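You operate a simulated robot arm through the tools that you are given. There is no shell and no other tool.

The job below is to be done with a simulated robot arm. You get a single attempt, and the scene is never put back.

Task
Blow the dust off the job card's lens under the hood light.
Fine: light on; purple holder, hood air key; lens back in the teal tray, light off.

It is judged by the outcome, as a careful person would: the job done as asked, and still so three seconds after it is handed in. It fails if anything else is knocked over, pushed out of place, dropped, spilled or broken.

Robot
A 7-joint arm with a two-finger parallel gripper, fixed in place. Base frame: the origin is at the foot of the arm, x ahead of it, y to its left, z up. Units: m, degrees, N and s.
Its first joint turns from -166.0 to 166.0 degrees. Payload 3.43 kg.
The tool frame sits at the grasp point between the pads (the TCP): z along the fingers, y along the line on which they close. The tips reach 0.03 m beyond it. The gripper opens to 0.094 m. The fingers are 0.028 m wide and 0.01 m thick; the gripper's body (0.05 by 0.096 m) begins 0.055 m behind the TCP.
Orientation is told as [roll, pitch, yaw] about the base's x, y, z axes, in that order, counted from this pose: with the fingers straight down and closing along the base's y, the tool's x points along the base's -x, its y along +y and its z along -z.

Tools
- The arm moves only by the tool send_rows. Its argument "commands" is text: rows parted by semicolons, each of 6 numbers parted by spaces: the shift along the tool's x, y, z in m, then the turn, a rotation vector about the tool's x, y, z in degrees. In form: x y z rx ry rz; .... A call has 1 to 20 rows; each row shifts and turns the commanded pose from where the row before left it, along the tool's axes as they then stand. "jaw" is the gripper command, from -1 (fully open) to 1 (shut), values between in proportion, set as the call begins (left out, the last holds). A row lasts 0.2 s, in which the tool goes at most 0.05 m and 8.6 degrees; a call with a longer step from one row to the next is refused whole, and so is a gripper value outside its range. Where a pose cannot be reached the arm comes as near as it can. A force on the tool above 60 N (or 10 N above the force at the start of the call, whichever is more), or a blocked arm, ends the call early, and 0.2 s more pass. The fingers move at their own pace (about 0.045 m/s each) and stop on an object; they squeeze with about 30 N. The grip force told is the motor's: it shows also when the fingers shut on nothing. Time passes only in rows, and 0.2 s behind the last, so rows that do not move let the fingers close. It gives the time, the measured TCP pose, the force on the tool (base axes), the opening and the grip force at its end, in the units of the frame above (readings bear some noise), with the torque about the TCP (base axes, N m) and any sound that the robot's microphone picked up.
- Cameras (640 x 400 px; columns grow to the right, rows downward): "scene" is fixed at [0.3998, -0.65, 1.4406]; the picture's right is [0.95, -0.30, 0.00], its down [-0.07, -0.22, -0.97] and it looks along [0.29, 0.93, -0.23] (base axes); focal length 336 px, centre (320, 200). "wrist" rides on the gripper at [0.076, 0.014, -0.102] in the tool frame; the picture's right is [-0.18, 0.98, 0.00], its down [-0.75, -0.14, -0.64] and it looks along [-0.63, -0.12, 0.77] (tool axes); focal length 243 px, centre (320, 200).
- snapshot(camera): a new picture of that camera. The clock stands still meanwhile.
- slide_trunk(by): slides the trunk up (or, below 0, down) by that many m; the arm rides with it, the base frame stays. It gives what a move gives, with no picture.
- pixel_to_xyz(camera, pixels): for up to 12 pixels [column, row] of the newest picture of that camera ("zoom" is the newest enlarged one), the place [x, y, z] in the base frame of the surface seen there, good to about 0.002 m. The clock stands still meanwhile.
- enlarge(camera, box): a new picture of the part [left, top, right, bottom] of that camera's present view, enlarged. The clock stands still meanwhile.
- hand_in(): hands the job in; it is judged then, once.

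Open the gripper and draw the arm clear of the work before you hand the job in, unless the task says otherwise.

The tools are called after "Call:" as name(argument=value, ...) on one line, values as JSON. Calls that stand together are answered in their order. send_rows: Moves the arm, as the interface text tells. Its arguments: {"type":"object","properties":{"commands":{"type":"string"},"jaw":{"type":"number"}},"required":["commands"]} The other tools are called the same way: slide_trunk (by) slides the trunk up or down; snapshot (camera) takes a picture; pixel_to_xyz (camera, pixels) gives the place of the surface under pixels of a picture; enlarge (camera, box) takes an enlarged picture of a part of a camera's view; hand_in () hands the job in.

At the start:

```text
time: 0.0
eef_pos: [0.5452, 0.1966, 1.4523]
ee_rot: [0.0, 0.0, 0.0]
wrist_force: [0.1, 0.2, 1.0]
torque: [0.0, -0.02, -0.02]
gripper_width: 0.0939
finger_force: 0.0
trunk travel left (down, up): [-0.425, 0.065]
```

scene: 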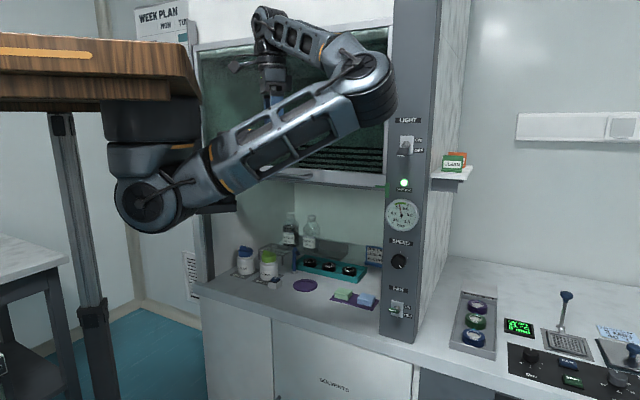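
wrist: 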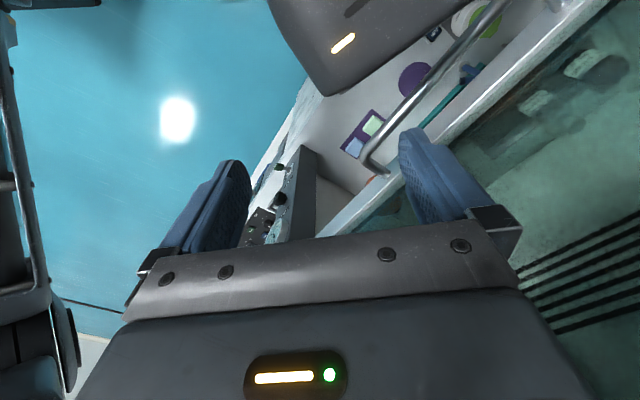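

I'll begin by enlarging parts of the scene view: the switch pillar around (400,220), the hood's inside around (310,265), and the right bench around (560,340).

Call:
enlarge(camera="scene", box=[370, 100, 480, 340])

Call:
enlarge(camera="scene", box=[200, 200, 400, 325])

Call:
enlarge(camera="scene", box=[430, 270, 640, 400])

Call:
enlarge(camera="scene", box=[425, 130, 485, 190])

```text
1.67 times, centred on (425, 220) of scene
```

zoom: 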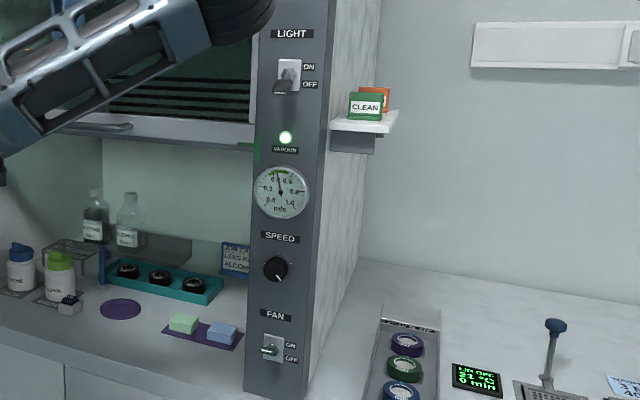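

```text
3.20 times, centred on (300, 262) of scene
```

zoom: 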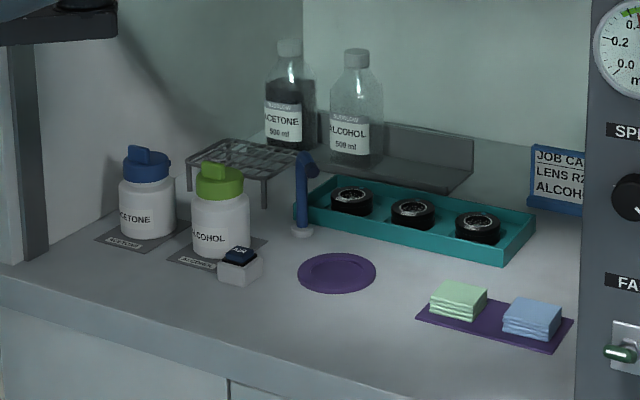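

```text
3.05 times, centred on (535, 335) of scene
```

zoom: 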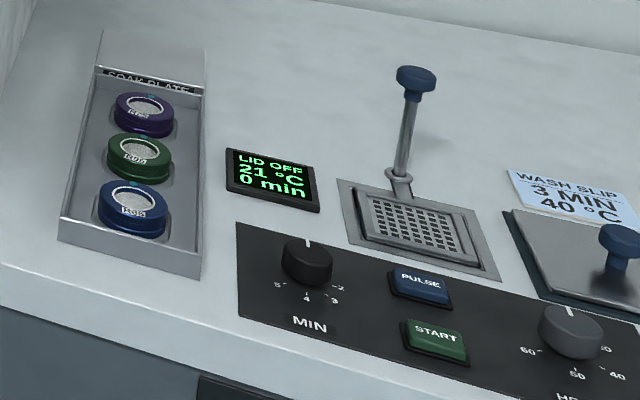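

```text
6.67 times, centred on (455, 160) of scene
```

zoom: 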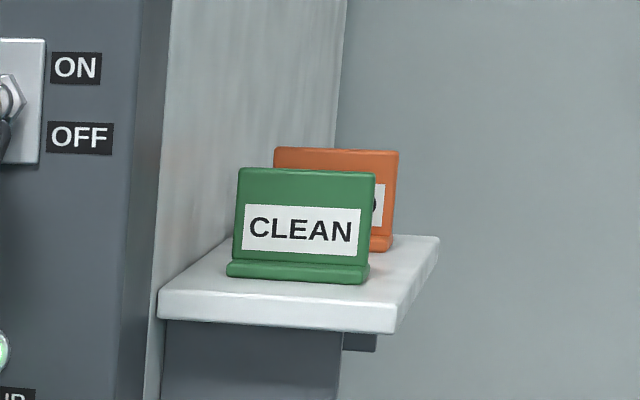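

The inside of the hood shows three lenses in a teal tray, a purple disc, an AIR key and a blue nozzle; the job card is half hidden by the pillar. I'll read the places of these surfaces.

Call:
snapshot(camera="scene")

Call:
pixel_to_xyz(camera="scene", pixels=[[406, 145], [404, 152], [403, 183], [399, 261], [397, 311], [305, 285], [275, 280], [310, 261], [329, 267], [349, 271], [295, 255], [375, 255]])

Call:
pixel_to_xyz(camera="scene", pixels=[[245, 260], [268, 262], [343, 295], [366, 299], [290, 230], [311, 232], [380, 320], [330, 183], [240, 210], [200, 292], [390, 100], [230, 175]])

```text
taken
```

scene: 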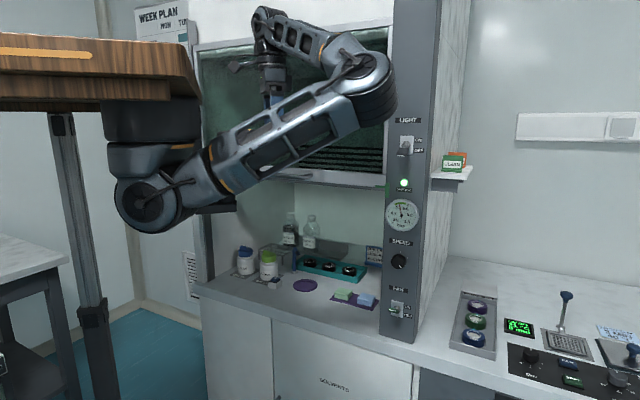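

```text
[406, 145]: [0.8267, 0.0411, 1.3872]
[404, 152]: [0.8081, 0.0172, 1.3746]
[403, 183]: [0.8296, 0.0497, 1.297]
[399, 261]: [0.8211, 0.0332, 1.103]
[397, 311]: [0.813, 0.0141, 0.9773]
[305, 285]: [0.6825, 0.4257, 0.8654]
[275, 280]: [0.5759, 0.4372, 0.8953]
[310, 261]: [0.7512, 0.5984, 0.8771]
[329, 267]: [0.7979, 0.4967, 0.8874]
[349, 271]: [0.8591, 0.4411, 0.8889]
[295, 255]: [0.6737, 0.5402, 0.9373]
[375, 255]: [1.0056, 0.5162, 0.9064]
```

```text
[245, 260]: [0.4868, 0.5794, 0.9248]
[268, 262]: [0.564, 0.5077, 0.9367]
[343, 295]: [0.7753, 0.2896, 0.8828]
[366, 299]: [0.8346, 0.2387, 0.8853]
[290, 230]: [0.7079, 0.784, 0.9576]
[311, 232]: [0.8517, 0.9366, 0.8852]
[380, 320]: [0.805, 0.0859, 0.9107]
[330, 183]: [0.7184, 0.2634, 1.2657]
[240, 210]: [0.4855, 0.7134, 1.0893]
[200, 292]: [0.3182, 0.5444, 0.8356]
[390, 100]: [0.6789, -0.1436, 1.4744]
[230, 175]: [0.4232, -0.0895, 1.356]
```

Bench top is near z=0.86 and the sash edge near z=1.26. I'll take more points on the sash, its handle, the arm links and the side walls to map the opening.

Call:
pixel_to_xyz(camera="scene", pixels=[[345, 184], [375, 188], [382, 188], [290, 178], [360, 175], [300, 186], [205, 270], [212, 230], [383, 250], [380, 290], [300, 320], [240, 305]])

Call:
pixel_to_xyz(camera="scene", pixels=[[150, 120], [150, 205], [200, 180], [375, 85], [340, 110], [275, 20], [265, 60], [272, 95], [60, 50], [180, 70], [90, 315], [130, 165]])

Call:
enlarge(camera="scene", box=[190, 0, 420, 200])

Call:
snapshot(camera="wrist")

```text
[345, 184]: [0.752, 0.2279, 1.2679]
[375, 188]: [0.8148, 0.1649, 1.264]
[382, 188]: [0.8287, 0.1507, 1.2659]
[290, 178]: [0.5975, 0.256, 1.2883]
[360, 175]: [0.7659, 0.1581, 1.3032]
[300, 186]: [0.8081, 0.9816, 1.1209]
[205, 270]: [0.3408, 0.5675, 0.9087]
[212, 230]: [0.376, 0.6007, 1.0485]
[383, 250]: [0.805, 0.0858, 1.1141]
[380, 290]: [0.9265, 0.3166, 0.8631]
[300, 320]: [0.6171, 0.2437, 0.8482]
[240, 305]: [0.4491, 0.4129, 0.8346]
```

```text
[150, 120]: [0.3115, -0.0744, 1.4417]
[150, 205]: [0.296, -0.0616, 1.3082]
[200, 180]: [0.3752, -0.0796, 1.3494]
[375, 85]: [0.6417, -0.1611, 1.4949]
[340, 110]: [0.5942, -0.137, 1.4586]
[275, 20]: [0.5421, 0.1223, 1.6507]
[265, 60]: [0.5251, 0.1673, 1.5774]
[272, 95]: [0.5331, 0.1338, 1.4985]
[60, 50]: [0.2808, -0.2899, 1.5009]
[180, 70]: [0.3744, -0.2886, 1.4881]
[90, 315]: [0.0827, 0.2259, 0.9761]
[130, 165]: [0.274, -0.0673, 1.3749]
```

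```text
2.00 times, centred on (305, 100) of scene
```

zoom: 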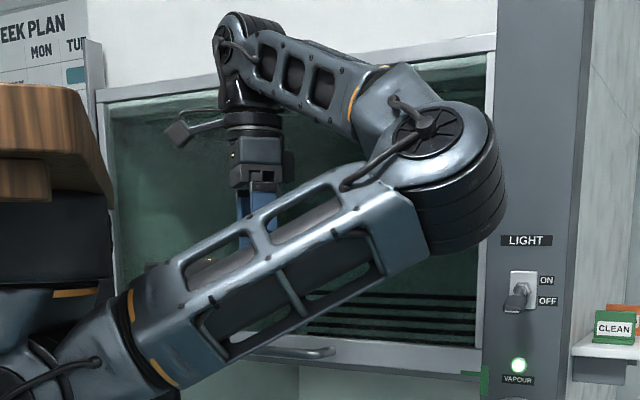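

```text
taken
```

wrist: 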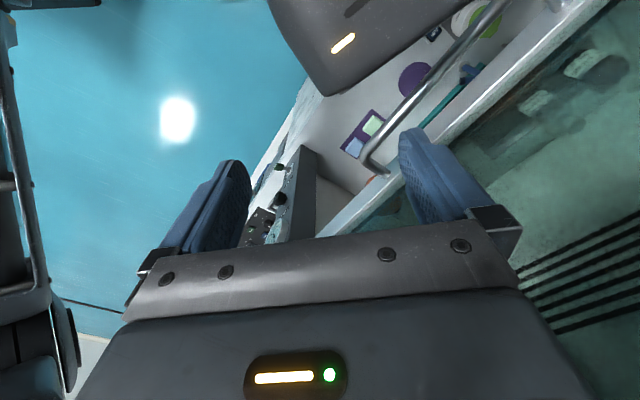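

The scene shows the arm stack at (150,150) under a wooden board; I want to understand its layout and see the LIGHT toggle at (406,147) more closely.

Call:
enlarge(camera="scene", box=[0, 0, 240, 400])

Call:
enlarge(camera="scene", box=[386, 115, 434, 165])

Call:
pixel_to_xyz(camera="zoom", pixels=[[250, 200], [290, 250], [240, 330], [230, 400], [300, 200], [260, 270], [265, 290], [200, 250]])

```text
1.00 times, centred on (120, 200) of scene (not enlarged: the box is as wide or as high as the picture)
```

zoom: 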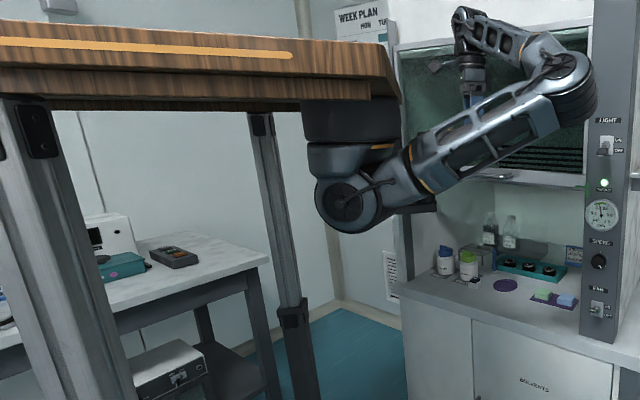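

```text
8.00 times, centred on (410, 140) of scene
```

zoom: 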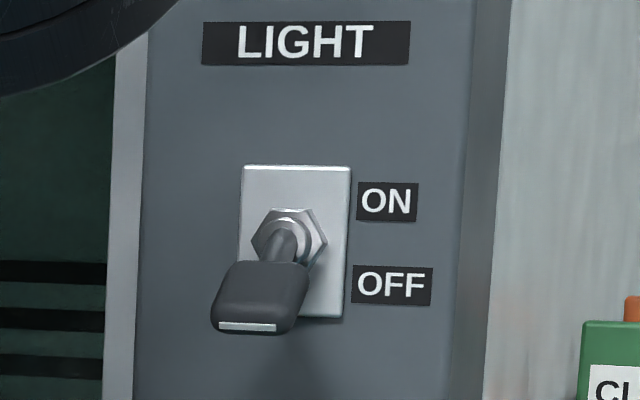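

```text
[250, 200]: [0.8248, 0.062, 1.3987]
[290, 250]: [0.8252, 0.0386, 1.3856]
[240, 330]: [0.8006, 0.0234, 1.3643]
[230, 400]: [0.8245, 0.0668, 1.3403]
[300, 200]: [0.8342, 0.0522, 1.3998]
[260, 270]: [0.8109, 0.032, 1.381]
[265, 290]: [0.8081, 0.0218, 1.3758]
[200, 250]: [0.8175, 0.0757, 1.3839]
```

The LIGHT lever at zoom (260,290) hangs down-and-out (OFF), tip about (0.80,0.023,1.364), pivot near (0.825,0.039,1.386). I first yaw the tool to face the hood (+46.7°) where it is, then look.

Call:
send_rows(commands="0 0 0 0 0 -7.78; 0 0 0 0 0 -7.78; 0 0 0 0 0 -7.78; 0 0 0 0 0 -7.78; 0 0 0 0 0 -7.78; 0 0 0 0 0 -7.78; 0 0 0 0 0 0", jaw=1)

Call:
snapshot(camera="scene")

Call:
snapshot(camera="wrist")

```text
time: 1.6
eef_pos: [0.5456, 0.1975, 1.4527]
ee_rot: [0.1, -0.1, 46.8]
wrist_force: [0.1, -0.3, -0.3]
torque: [0.02, -0.04, 0.05]
gripper_width: 0.0
finger_force: 30.4
trunk travel left (down, up): [-0.425, 0.065]
```

```text
taken
```

scene: 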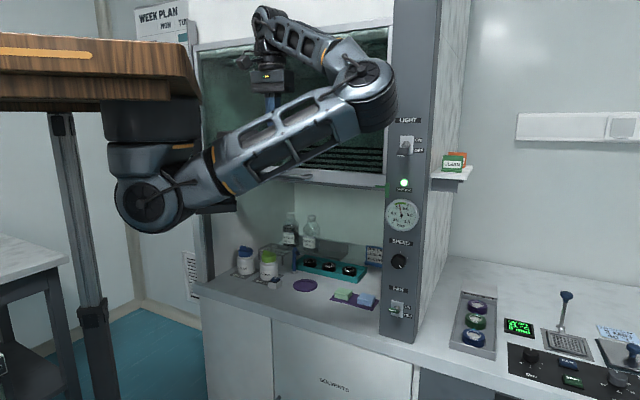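

```text
taken
```

wrist: 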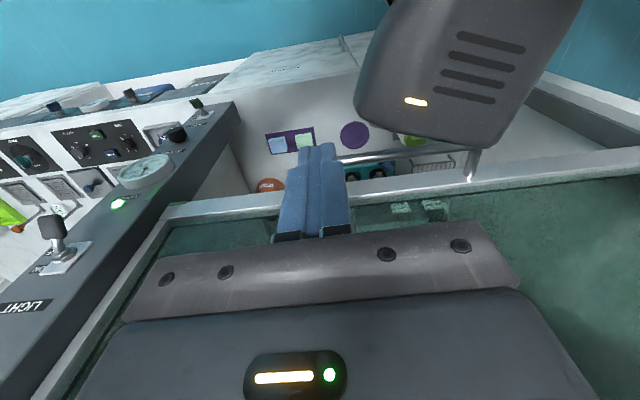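

The yaw worked; the wrist view now shows the lever at (52,228) on the pillar to the tool's -y side. I slide 0.16 m along tool -y, keeping in front of the sash, then check the arm.

Call:
send_rows(commands="0 -0.03 0 0 0 0; 0 -0.03 0 0 0 0; 0 -0.03 0 0 0 0; 0 -0.03 0 0 0 0; 0 -0.03 0 0 0 0; 0 0 0 0 0 0")

Call:
snapshot(camera="scene")

Call:
snapshot(camera="wrist")

```text
time: 3.0
eef_pos: [0.6538, 0.0924, 1.4531]
ee_rot: [0.0, 0.0, 46.7]
wrist_force: [0.4, -0.6, 0.3]
torque: [0.02, -0.03, -0.01]
gripper_width: 0.0
finger_force: 29.6
trunk travel left (down, up): [-0.425, 0.065]
```

```text
taken
```

scene: 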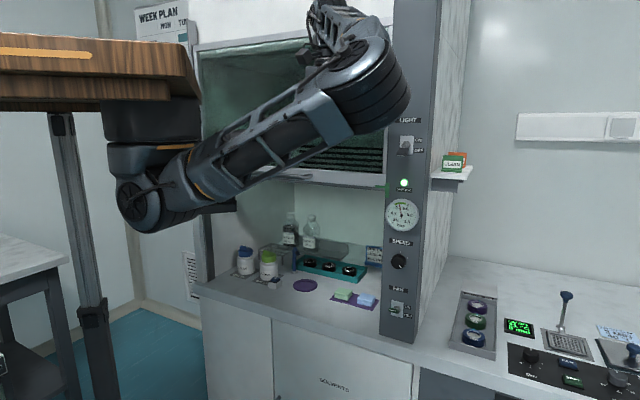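

```text
taken
```

wrist: 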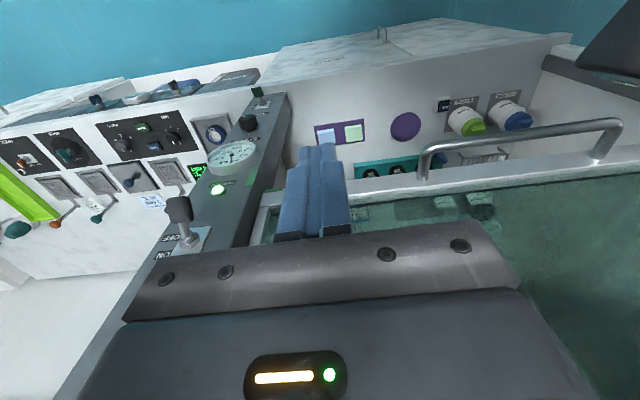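

The arm swung well clear; the lever now shows at wrist pixel (180,215). I check the elbow's place and slide the rest of the way, backing off a little.

Call:
send_rows(commands="0.005 -0.03 0 0 0 0; 0.005 -0.03 0 0 0 0; 0.005 -0.03 0.01 0 0 0; 0.005 -0.03 0.01 0 0 0; 0.005 -0.03 0.01 0 0 0; 0 0 0.01 0 0 0; 0 0 0 0 0 0")

Call:
snapshot(camera="scene")

Call:
snapshot(camera="wrist")

Call:
pixel_to_xyz(camera="scene", pixels=[[370, 80], [150, 205], [330, 120], [140, 210], [390, 60]])

```text
time: 4.6
eef_pos: [0.7463, -0.0268, 1.4109]
ee_rot: [-0.1, 0.0, 46.7]
wrist_force: [0.7, 0.6, -0.9]
torque: [0.01, -0.02, 0.02]
gripper_width: 0.0002
finger_force: 29.7
trunk travel left (down, up): [-0.425, 0.065]
```

```text
taken
```

scene: 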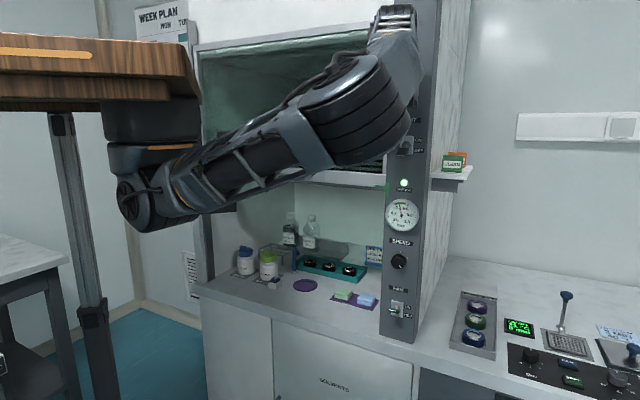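

```text
taken
```

wrist: 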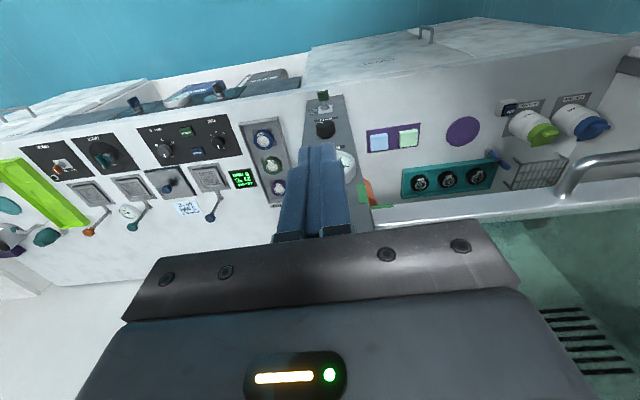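

```text
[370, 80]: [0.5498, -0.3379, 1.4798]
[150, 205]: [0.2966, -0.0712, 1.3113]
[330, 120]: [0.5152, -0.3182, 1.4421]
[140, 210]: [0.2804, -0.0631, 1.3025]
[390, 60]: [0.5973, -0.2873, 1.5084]
```

TCP is at (0.746,-0.027,1.411), elbow clear at about (0.55,-0.34,1.48). Now I pitch the tool up to horizontal, facing the pillar, in place.

Call:
send_rows(commands="0 0 0 0 -8.18 0; 0 0 0 0 -8.18 0; 0 0 0 0 -8.18 0; 0 0 0 0 -8.18 0; 0 0 0 0 -8.18 0; 0 0 0 0 0 0")

Call:
snapshot(camera="scene")

Call:
snapshot(camera="wrist")

```text
time: 6.0
eef_pos: [0.7458, -0.0264, 1.4116]
ee_rot: [0.1, -41.0, 46.7]
wrist_force: [0.0, 0.5, -0.1]
torque: [-0.01, -0.04, -0.02]
gripper_width: 0.0
finger_force: 30.4
trunk travel left (down, up): [-0.425, 0.065]
```

```text
taken
```

scene: 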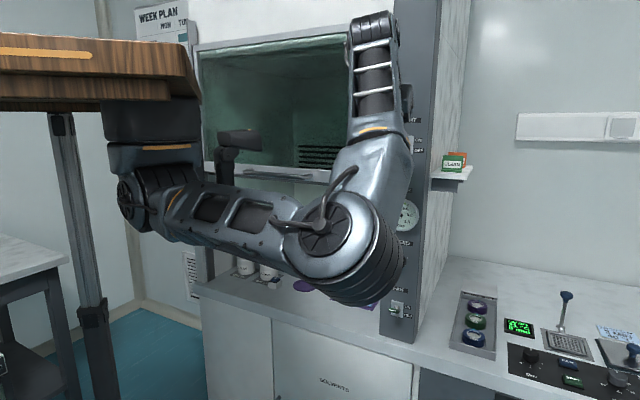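

```text
taken
```

wrist: 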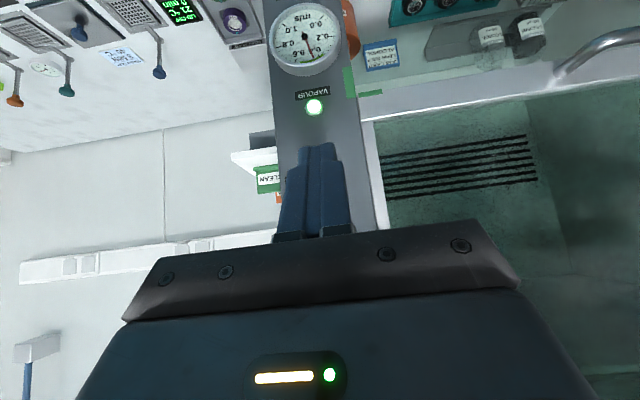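

The wrist view now shows the job card at (381,55), upside down; I enlarge it to read it.

Call:
enlarge(camera="wrist", box=[355, 30, 415, 80])

Call:
enlarge(camera="wrist", box=[380, 0, 500, 60])

```text
8.00 times, centred on (385, 55) of wrist
```

zoom: 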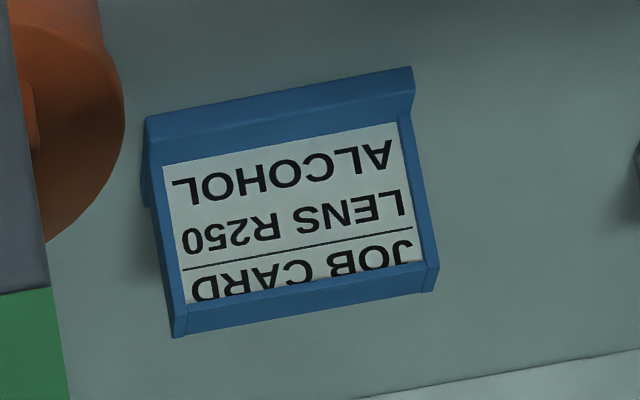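

```text
5.33 times, centred on (440, 30) of wrist
```

zoom: 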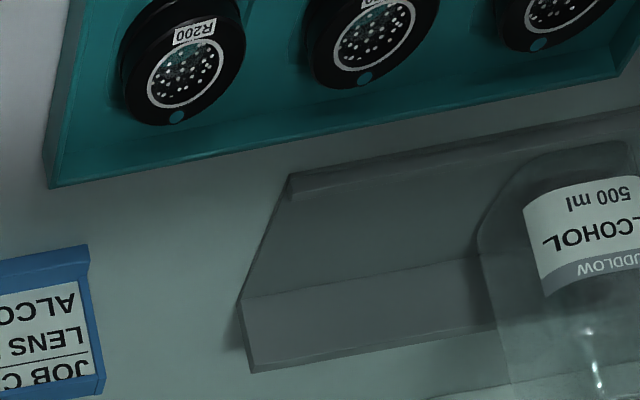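

The card reads LENS R250, ALCOHOL; the rightmost lens is R200. I check the elbow, now at scene (335,240), before pitching the rest of the way.

Call:
pixel_to_xyz(camera="scene", pixels=[[330, 240], [370, 290], [395, 260], [370, 160], [375, 30], [235, 140], [200, 210]])

Call:
send_rows(commands="0 0 0 0 -8.18 0; 0 0 0 0 -8.18 0; 0 0 0 0 -8.18 0; 0 0 0 0 0 0")

Call:
snapshot(camera="scene")

```text
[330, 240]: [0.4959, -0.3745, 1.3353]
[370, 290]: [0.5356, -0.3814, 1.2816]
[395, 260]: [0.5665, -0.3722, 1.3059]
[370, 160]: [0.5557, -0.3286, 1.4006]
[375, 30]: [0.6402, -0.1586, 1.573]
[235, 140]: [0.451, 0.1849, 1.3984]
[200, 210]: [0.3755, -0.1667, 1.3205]
```

```text
time: 7.0
eef_pos: [0.7464, -0.0273, 1.4118]
ee_rot: [0.0, -65.6, 46.8]
wrist_force: [-0.1, 0.2, -0.5]
torque: [-0.01, -0.03, 0.03]
gripper_width: 0.0
finger_force: 30.4
trunk travel left (down, up): [-0.425, 0.065]
```

```text
taken
```

scene: 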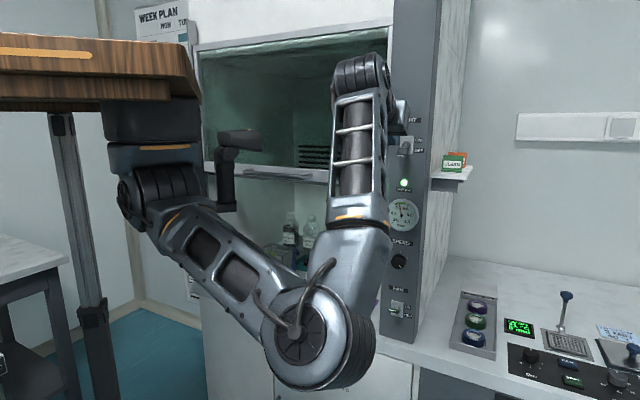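

Pitch is at -65.6° with the arm clear. There is a dark post with a head at (235,150) that I want to identify before going on.

Call:
enlarge(camera="scene", box=[190, 110, 290, 220])

Call:
pixel_to_xyz(camera="zoom", pixels=[[310, 110], [240, 110], [380, 110], [240, 200], [230, 330], [280, 200], [200, 370]])

Call:
snapshot(camera="wrist")

```text
3.64 times, centred on (240, 165) of scene
```

zoom: 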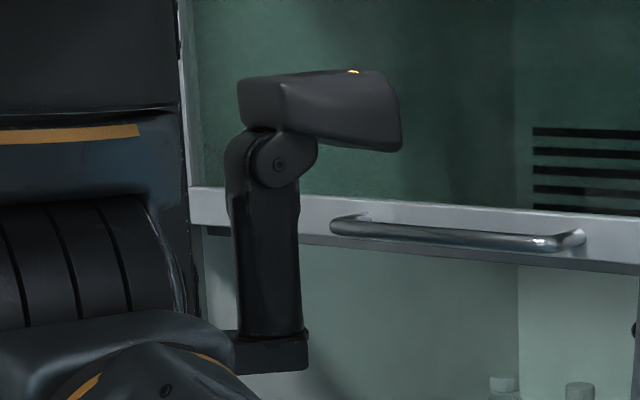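

```text
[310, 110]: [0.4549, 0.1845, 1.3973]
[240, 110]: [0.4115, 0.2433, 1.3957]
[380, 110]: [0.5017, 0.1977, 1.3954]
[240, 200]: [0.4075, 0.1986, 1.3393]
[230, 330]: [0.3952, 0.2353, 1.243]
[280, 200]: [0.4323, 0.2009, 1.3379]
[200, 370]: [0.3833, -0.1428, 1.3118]
```

```text
taken
```

wrist: 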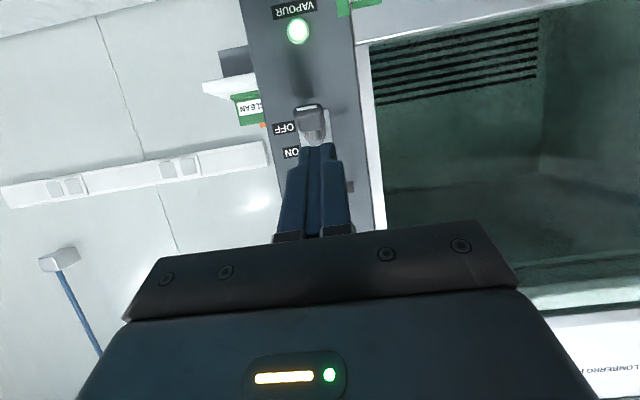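

That post is the robot's own head/neck near (0.40–0.50,0.19–0.24,1.22–1.40); I'll keep the arm away from it. I finish the pitch to horizontal and back off 1 cm.

Call:
send_rows(commands="0 0 0 0 -8.18 0; 0 0 0 0 -8.18 0; 0 0 0 0 -8.18 0; 0 0 -0.01 0 0 0; 0 0 0 0 0 0")

Call:
snapshot(camera="scene")

Call:
snapshot(camera="wrist")

```text
time: 8.2
eef_pos: [0.746, -0.0266, 1.4124]
ee_rot: [89.3, -90.1, -42.8]
wrist_force: [0.0, 0.4, 0.0]
torque: [-0.03, 0.01, 0.02]
gripper_width: 0.0
finger_force: 29.8
out of reach, approached as far as the arm can: row 4
trunk travel left (down, up): [-0.425, 0.065]
```

```text
taken
```

scene: 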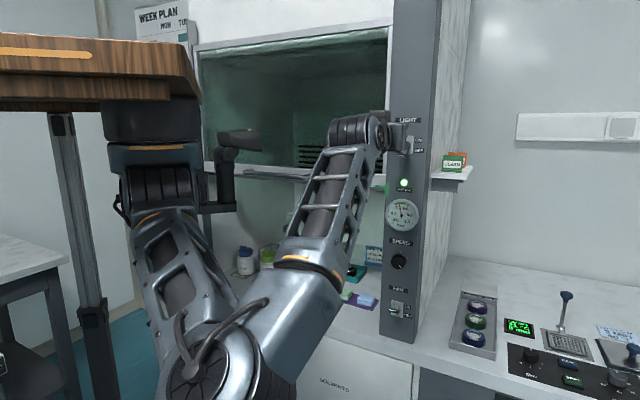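

```text
taken
```

wrist: 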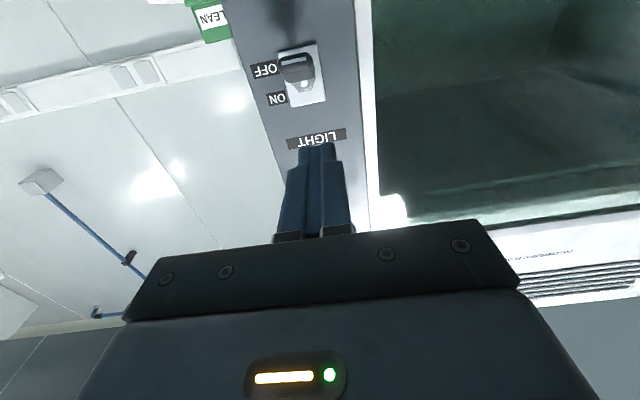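

The tool is horizontal (row 4 hit the folded limit, harmless). The lever's v is about 0.008 off to the tool's -y. I lower the closed fingers 0.08 m in front of the lever, staying clear of its tip.

Call:
send_rows(commands="0.02 -0.002 0.003 0 0 0; 0.02 -0.002 0.003 0 0 0; 0.02 -0.002 0.002 0 0 0; 0.02 -0.002 0.002 0 0 0; 0 0 0 0 0 0")

Call:
snapshot(camera="scene")

Call:
snapshot(camera="wrist")

```text
time: 9.4
eef_pos: [0.7455, -0.0262, 1.4128]
ee_rot: [71.3, -89.9, -24.7]
wrist_force: [-0.5, -0.1, -0.4]
torque: [0.02, -0.01, -0.01]
gripper_width: 0.0
finger_force: 29.8
out of reach, approached as far as the arm can: row 1, 2, 3, 4
trunk travel left (down, up): [-0.425, 0.065]
```

```text
taken
```

scene: 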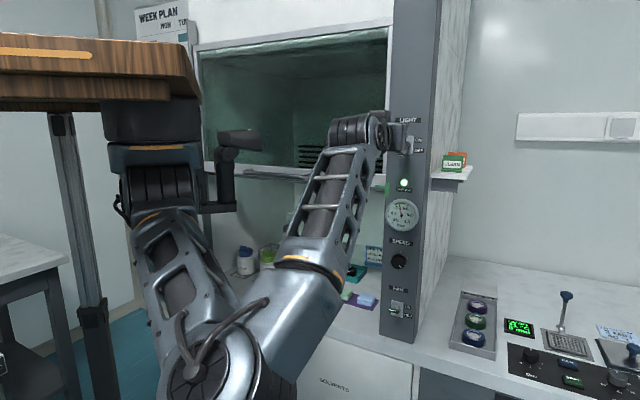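

```text
taken
```

wrist: 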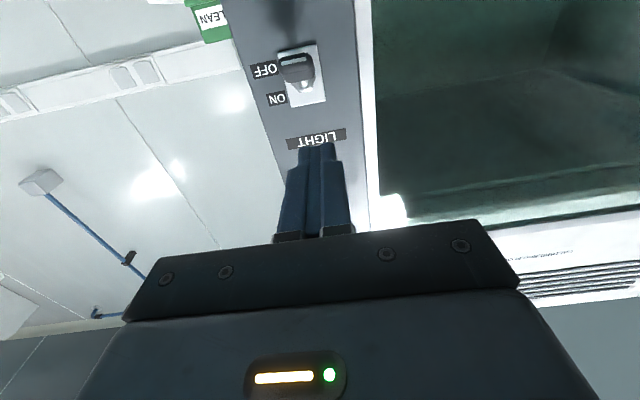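

Lowering isn't reachable in this folded pose, and the arm held still. The trunk can lower the whole arm instead: I slide it down 0.08 m, bringing the fingers below the lever while still 4 cm in front of it.

Call:
slide_trunk(by=-0.08)

Call:
snapshot(camera="scene")

Call:
snapshot(camera="wrist")

```text
time: 10.6
eef_pos: [0.7463, -0.0263, 1.3321]
ee_rot: [69.6, -89.9, -22.9]
wrist_force: [0.4, 0.7, 0.6]
torque: [-0.01, 0.01, -0.01]
gripper_width: 0.0
finger_force: 29.9
trunk travel left (down, up): [-0.345, 0.145]
```

```text
taken
```

scene: 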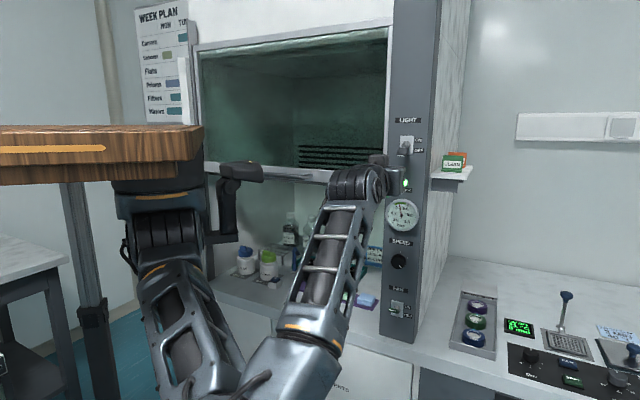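

```text
taken
```

wrist: 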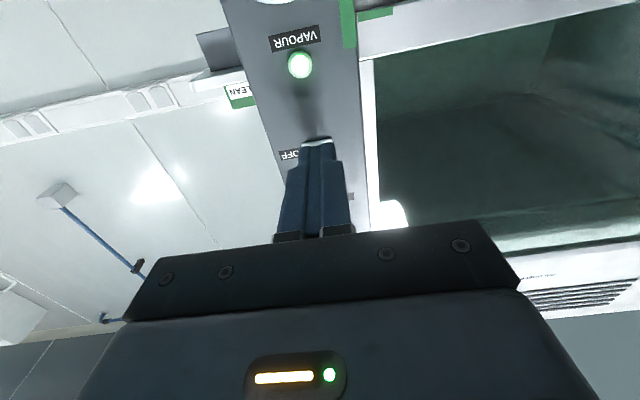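

TCP is now at z=1.332, finger tops near 1.346, under the lever's lower edge (1.364). I advance 0.06 m so the tips lie beneath the paddle, shifting 8 mm to centre.

Call:
send_rows(commands="0 -0.002 0.015 0 0 0; 0 -0.002 0.015 0 0 0; 0 -0.002 0.015 0 0 0; 0 -0.002 0.015 0 0 0; 0 0 0 0 0 0")

Call:
snapshot(camera="wrist")

Call:
enlarge(camera="scene", box=[360, 110, 440, 210])

```text
time: 11.8
eef_pos: [0.7926, 0.0124, 1.3327]
ee_rot: [43.0, -90.0, 3.5]
wrist_force: [-0.4, 0.4, 0.3]
torque: [-0.02, -0.01, 0.02]
gripper_width: 0.0001
finger_force: 30.7
trunk travel left (down, up): [-0.345, 0.145]
```

```text
taken
```

wrist: 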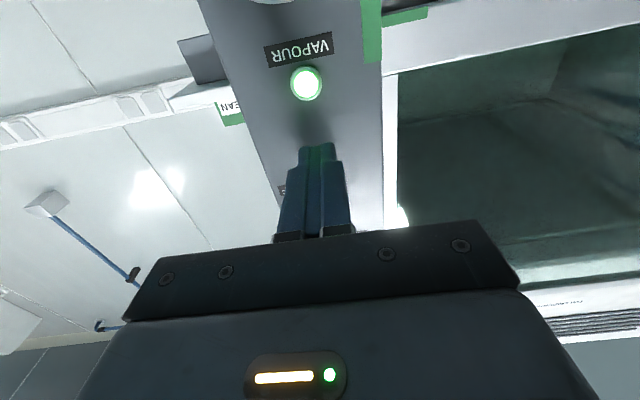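

```text
4.00 times, centred on (400, 160) of scene
```

zoom: 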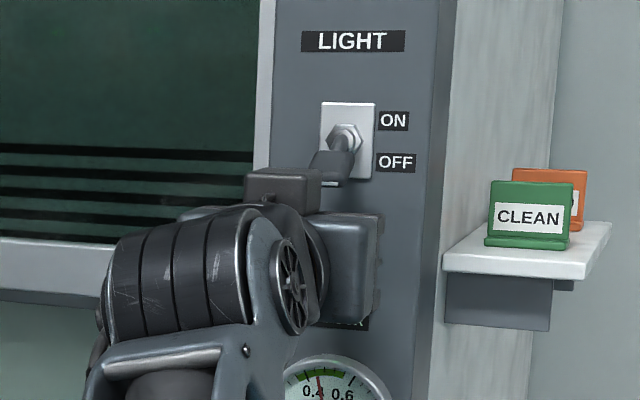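

Tips are at u≈0.582 under the paddle, centred. I raise the fingers in 1 cm rows to flip the lever up, watching force and sound.

Call:
send_rows(commands="-0.01 0 0 0 0 0; -0.01 0 0 0 0 0; -0.01 0 0 0 0 0; -0.01 0 0 0 0 0; 0 0 0 0 0 0")

Call:
enlarge(camera="scene", box=[360, 110, 440, 210])

Call:
snapshot(camera="wrist")

```text
time: 13.0
eef_pos: [0.7936, 0.0118, 1.3723]
ee_rot: [93.4, -89.8, -46.8]
wrist_force: [0.1, -1.0, -0.4]
torque: [-0.02, 0.0, -0.01]
gripper_width: 0.0
finger_force: 29.7
trunk travel left (down, up): [-0.345, 0.145]
heard: click
```

```text
4.00 times, centred on (400, 160) of scene
```

zoom: 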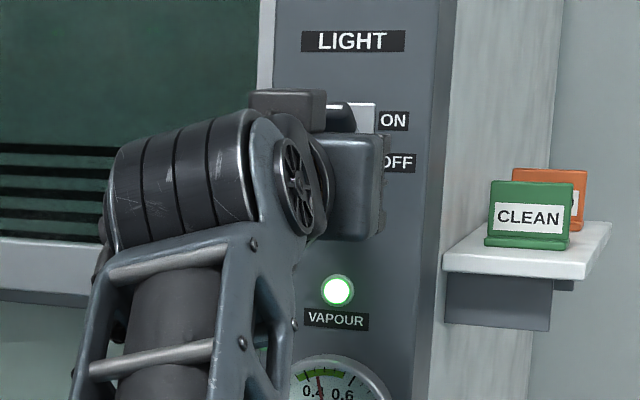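

```text
taken
```

wrist: 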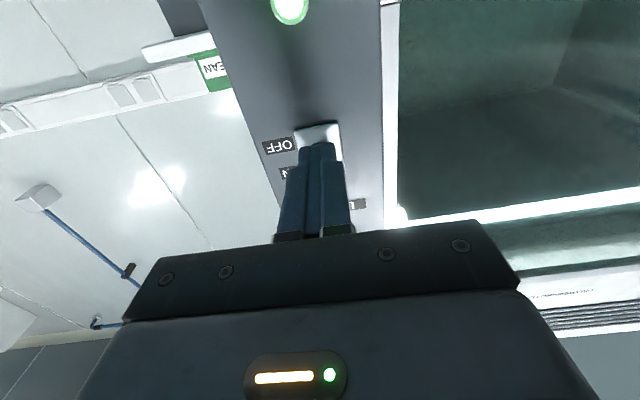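

A click was heard and a bright lamp strip shows at wrist (520,205). I back straight off 5 cm and check the lever.

Call:
send_rows(commands="0 0 -0.015 0 0 0; 0 0 -0.015 0 0 0; 0 0 -0.015 0 0 0; 0 0 0 0 0 0")

Call:
enlarge(camera="scene", box=[360, 90, 440, 190])

Call:
snapshot(camera="scene")

```text
time: 14.0
eef_pos: [0.7627, -0.0208, 1.3711]
ee_rot: [41.2, -89.9, 5.3]
wrist_force: [0.3, 0.4, 0.1]
torque: [0.0, 0.04, 0.0]
gripper_width: 0.0
finger_force: 30.1
trunk travel left (down, up): [-0.345, 0.145]
```

```text
4.00 times, centred on (400, 140) of scene
```

zoom: 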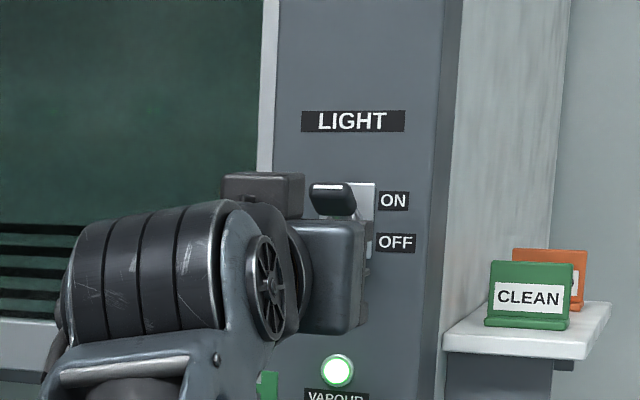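

```text
taken
```

scene: 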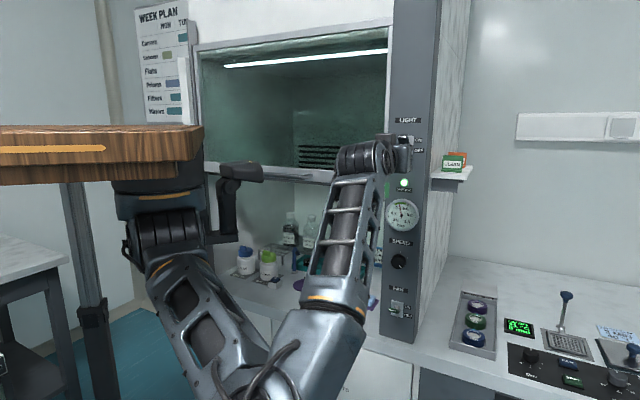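

The light is on (lamp strip at scene (305,58)) and the lever points up. Now I pitch the tool back to straight down at this spot, reversing the earlier motion.

Call:
send_rows(commands="0 0 0 0 8.18 0; 0 0 0 0 8.18 0; 0 0 0 0 8.18 0; 0 0 0 0 8.18 0; 0 0 0 0 8.18 0; 0 0 0 0 8.18 0; 0 0 0 0 8.18 0; 0 0 0 0 8.18 0; 0 0 0 0 8.18 0; 0 0 0 0 8.18 0; 0 0 0 0 8.18 0; 0 0 0 0 0 0")

Call:
snapshot(camera="scene")

Call:
snapshot(camera="wrist")

```text
time: 16.6
eef_pos: [0.762, -0.0209, 1.3733]
ee_rot: [0.0, 0.1, 46.6]
wrist_force: [0.5, 0.0, 0.5]
torque: [0.0, -0.03, -0.05]
gripper_width: 0.0
finger_force: 30.1
trunk travel left (down, up): [-0.345, 0.145]
```

```text
taken
```

scene: 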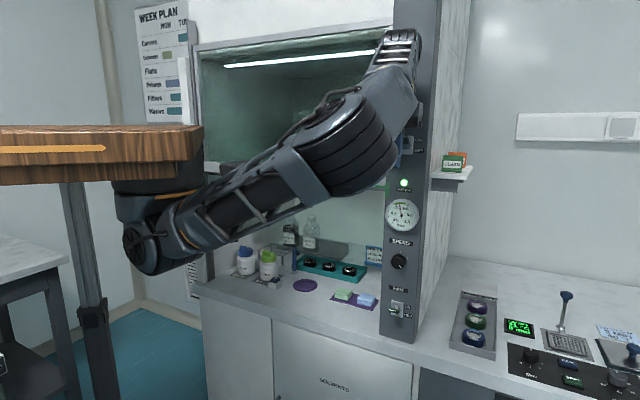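

```text
taken
```

wrist: 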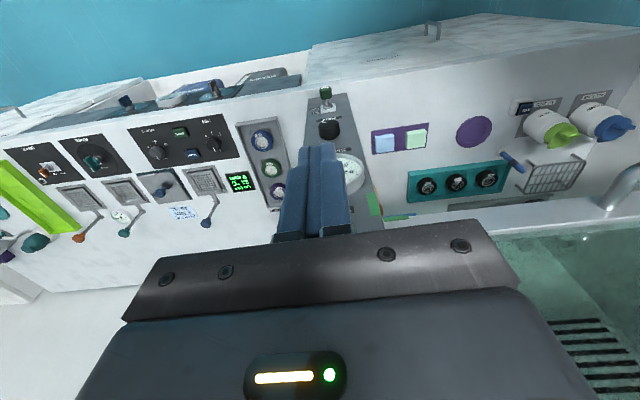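

The tool is pointing down again and the lit hood shows in the wrist view. I enlarge the tray at (455,182) to read the lens labels.

Call:
enlarge(camera="wrist", box=[400, 155, 520, 205])

Call:
enlarge(camera="wrist", box=[440, 85, 600, 205])

```text
5.33 times, centred on (460, 180) of wrist
```

zoom: 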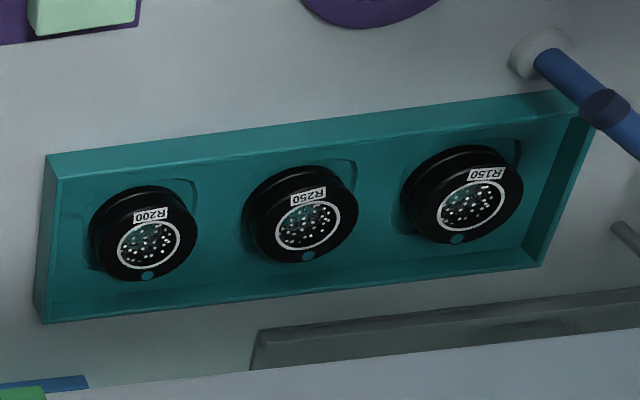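

```text
3.33 times, centred on (520, 145) of wrist
```

zoom: 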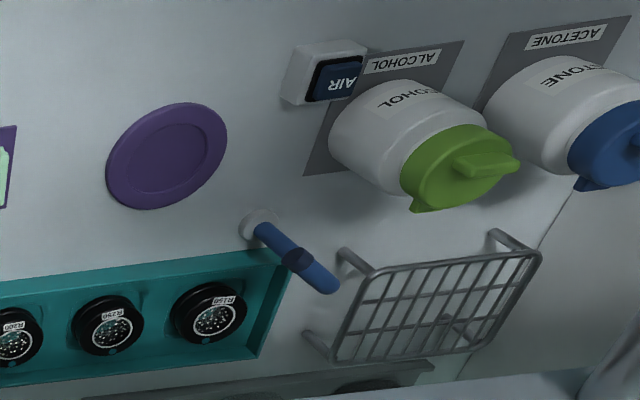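

The middle lens is R250, the purple round holder is next to it, and the AIR key stands by the ALCOHOL bottle. I move back along tool +y to the start spot before lowering the trunk.

Call:
send_rows(commands="0 0.03 0 0 0 0; 0 0.03 0 0 0 0; 0 0.03 0 0 0 0; 0 0.03 0 0 0 0; 0 0.03 0 0 0 0; 0 0.03 0 0 0 0; 0 0.03 0 0 0 0; 0 0.03 0 0 0 0; 0 0 0 0 0 0")

Call:
snapshot(camera="scene")

Call:
snapshot(camera="wrist")

```text
time: 18.6
eef_pos: [0.5863, 0.1456, 1.3722]
ee_rot: [0.1, 0.0, 46.7]
wrist_force: [0.2, 0.1, -0.5]
torque: [0.01, -0.01, 0.02]
gripper_width: 0.0002
finger_force: 30.0
trunk travel left (down, up): [-0.345, 0.145]
```

```text
taken
```

scene: 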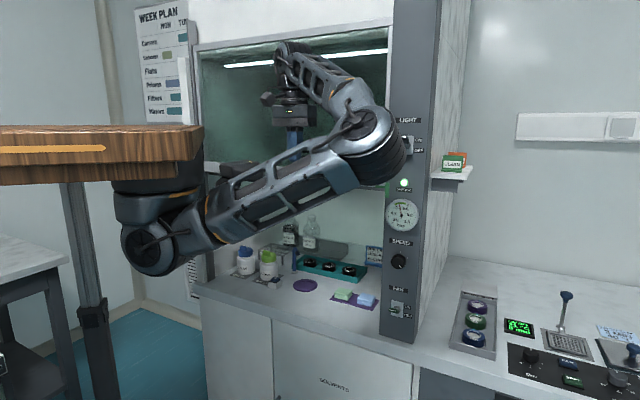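

```text
taken
```

wrist: 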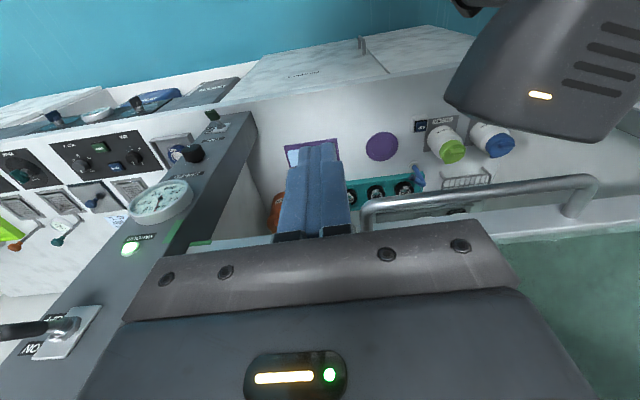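

TCP is at u≈0.508, v≈-0.327. Before lowering past the sash handle at wrist (480,205) I measure the handle and sash edge.

Call:
pixel_to_xyz(camera="wrist", pixels=[[368, 215], [450, 195], [560, 183], [590, 190], [500, 225], [300, 240], [600, 225], [382, 146], [420, 126], [411, 187], [420, 172], [376, 191]])

Call:
pixel_to_xyz(camera="scene", pixels=[[370, 150], [350, 85], [290, 60], [288, 112], [268, 98], [308, 110], [330, 185], [225, 165], [385, 170]])

```text
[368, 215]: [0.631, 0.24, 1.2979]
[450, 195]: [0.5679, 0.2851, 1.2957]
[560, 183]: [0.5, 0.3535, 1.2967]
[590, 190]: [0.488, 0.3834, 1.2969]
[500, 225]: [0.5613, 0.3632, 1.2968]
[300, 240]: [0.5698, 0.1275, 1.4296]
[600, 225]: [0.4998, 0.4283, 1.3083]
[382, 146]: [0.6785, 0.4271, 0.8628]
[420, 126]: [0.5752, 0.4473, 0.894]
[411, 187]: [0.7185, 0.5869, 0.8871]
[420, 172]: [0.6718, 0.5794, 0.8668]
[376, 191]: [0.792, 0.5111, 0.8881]
```

```text
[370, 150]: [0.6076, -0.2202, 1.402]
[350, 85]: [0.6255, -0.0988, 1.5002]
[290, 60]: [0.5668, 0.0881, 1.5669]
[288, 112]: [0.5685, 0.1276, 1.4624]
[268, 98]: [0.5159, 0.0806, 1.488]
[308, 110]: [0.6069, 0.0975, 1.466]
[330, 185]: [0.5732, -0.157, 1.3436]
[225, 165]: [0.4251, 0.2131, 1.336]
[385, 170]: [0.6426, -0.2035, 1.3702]
```

The handle's front is at u≈0.597, z≈1.296; my gripper's front is at u≈0.535, so there is room. I lower the trunk in two stages, the first by 0.17.

Call:
slide_trunk(by=-0.17)

Call:
snapshot(camera="scene")

```text
time: 20.5
eef_pos: [0.588, 0.1449, 1.2021]
ee_rot: [-0.1, 0.0, 46.6]
wrist_force: [-0.2, 0.2, 0.7]
torque: [0.01, -0.01, -0.02]
gripper_width: 0.0
finger_force: 30.2
trunk travel left (down, up): [-0.175, 0.315]
```

```text
taken
```

scene: 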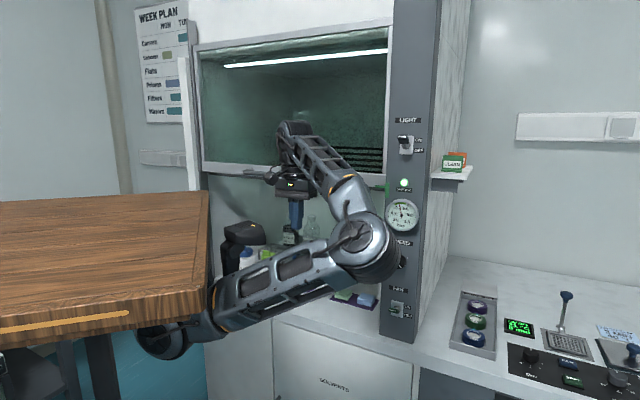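

All clear; the light strip is still on and the toggle is up at (405,140). I lower a further 0.15 m so the forearm will slope up toward the wrist and stay below the sash.

Call:
slide_trunk(by=-0.15)

Call:
snapshot(camera="scene")

Call:
snapshot(camera="wrist")

```text
time: 22.2
eef_pos: [0.5875, 0.1443, 1.0536]
ee_rot: [0.0, 0.0, 46.5]
wrist_force: [0.3, 0.8, 0.8]
torque: [0.04, 0.01, 0.0]
gripper_width: 0.0
finger_force: 30.5
trunk travel left (down, up): [-0.025, 0.465]
```

```text
taken
```

scene: 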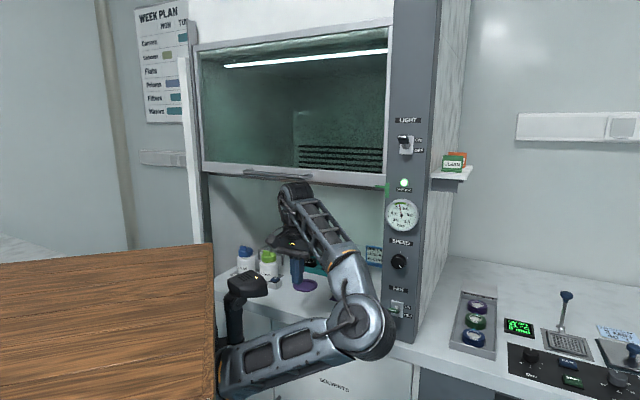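

```text
taken
```

wrist: 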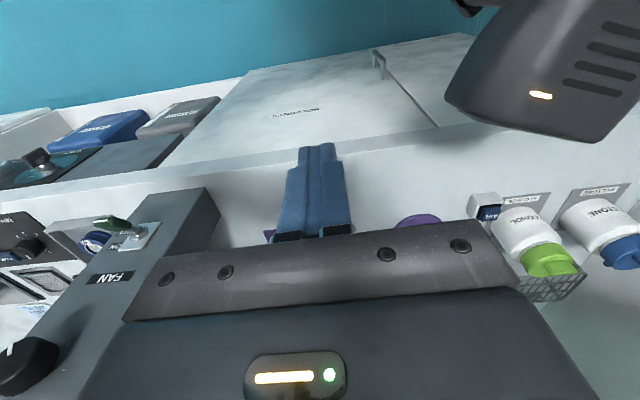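

Trunk is nearly fully down, TCP z=1.054. I check the wrist's top at scene (293,190) and the elbow's place before entering the hood.

Call:
pixel_to_xyz(camera="scene", pixels=[[293, 186], [300, 200], [320, 240], [350, 320], [385, 345], [350, 275], [300, 350], [245, 285]])

Call:
enlarge(camera="scene", box=[220, 170, 400, 380])

```text
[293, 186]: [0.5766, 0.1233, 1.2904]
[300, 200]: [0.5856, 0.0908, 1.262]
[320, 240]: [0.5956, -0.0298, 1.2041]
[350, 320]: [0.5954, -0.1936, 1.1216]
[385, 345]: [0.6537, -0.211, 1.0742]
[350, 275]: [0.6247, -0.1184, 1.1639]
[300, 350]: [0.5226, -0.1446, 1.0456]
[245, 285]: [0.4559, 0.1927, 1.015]
```

```text
1.90 times, centred on (310, 275) of scene
```

zoom: 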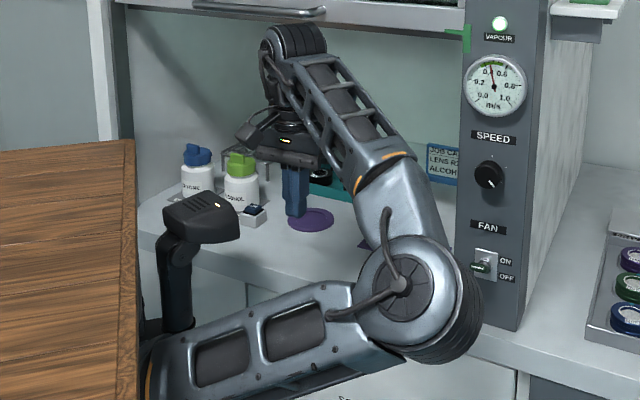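

The wrist's top is about 0.237 m above the TCP, so at TCP z=0.96 it will be at 1.20, below the sash edge (~1.255). I lower to 0.96, open the jaws, and step in to u≈0.62.

Call:
send_rows(commands="0 0 0.03 0 0 0; 0 0 0.03 0 0 0; 0 0 0.034 0 0 0; -0.03 0.02 0 0 0 0; -0.03 0.02 0 0 0 0; -0.03 0.02 0 0 0 0; -0.03 0.02 0 0 0 0; 0 0 0 0 0 0")

Call:
snapshot(camera="scene")

Call:
snapshot(camera="wrist")

```text
time: 24.0
eef_pos: [0.6111, 0.2874, 0.9574]
ee_rot: [0.0, 0.0, 46.7]
wrist_force: [0.3, -0.2, -0.1]
torque: [0.04, 0.0, 0.0]
gripper_width: 0.0
finger_force: 30.3
trunk travel left (down, up): [-0.025, 0.465]
```

```text
taken
```

scene: 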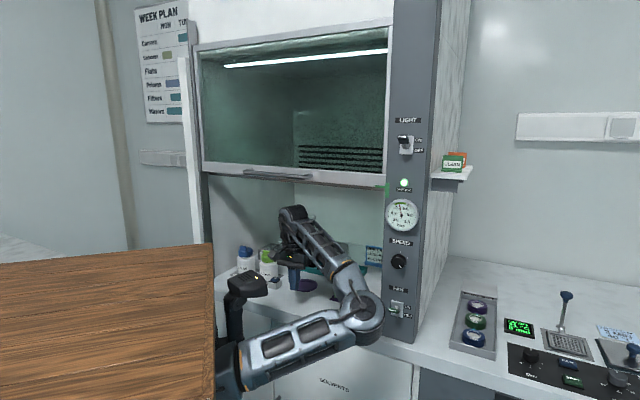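

```text
taken
```

wrist: 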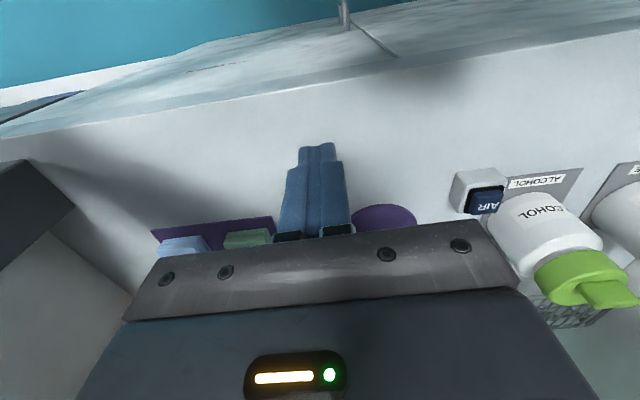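

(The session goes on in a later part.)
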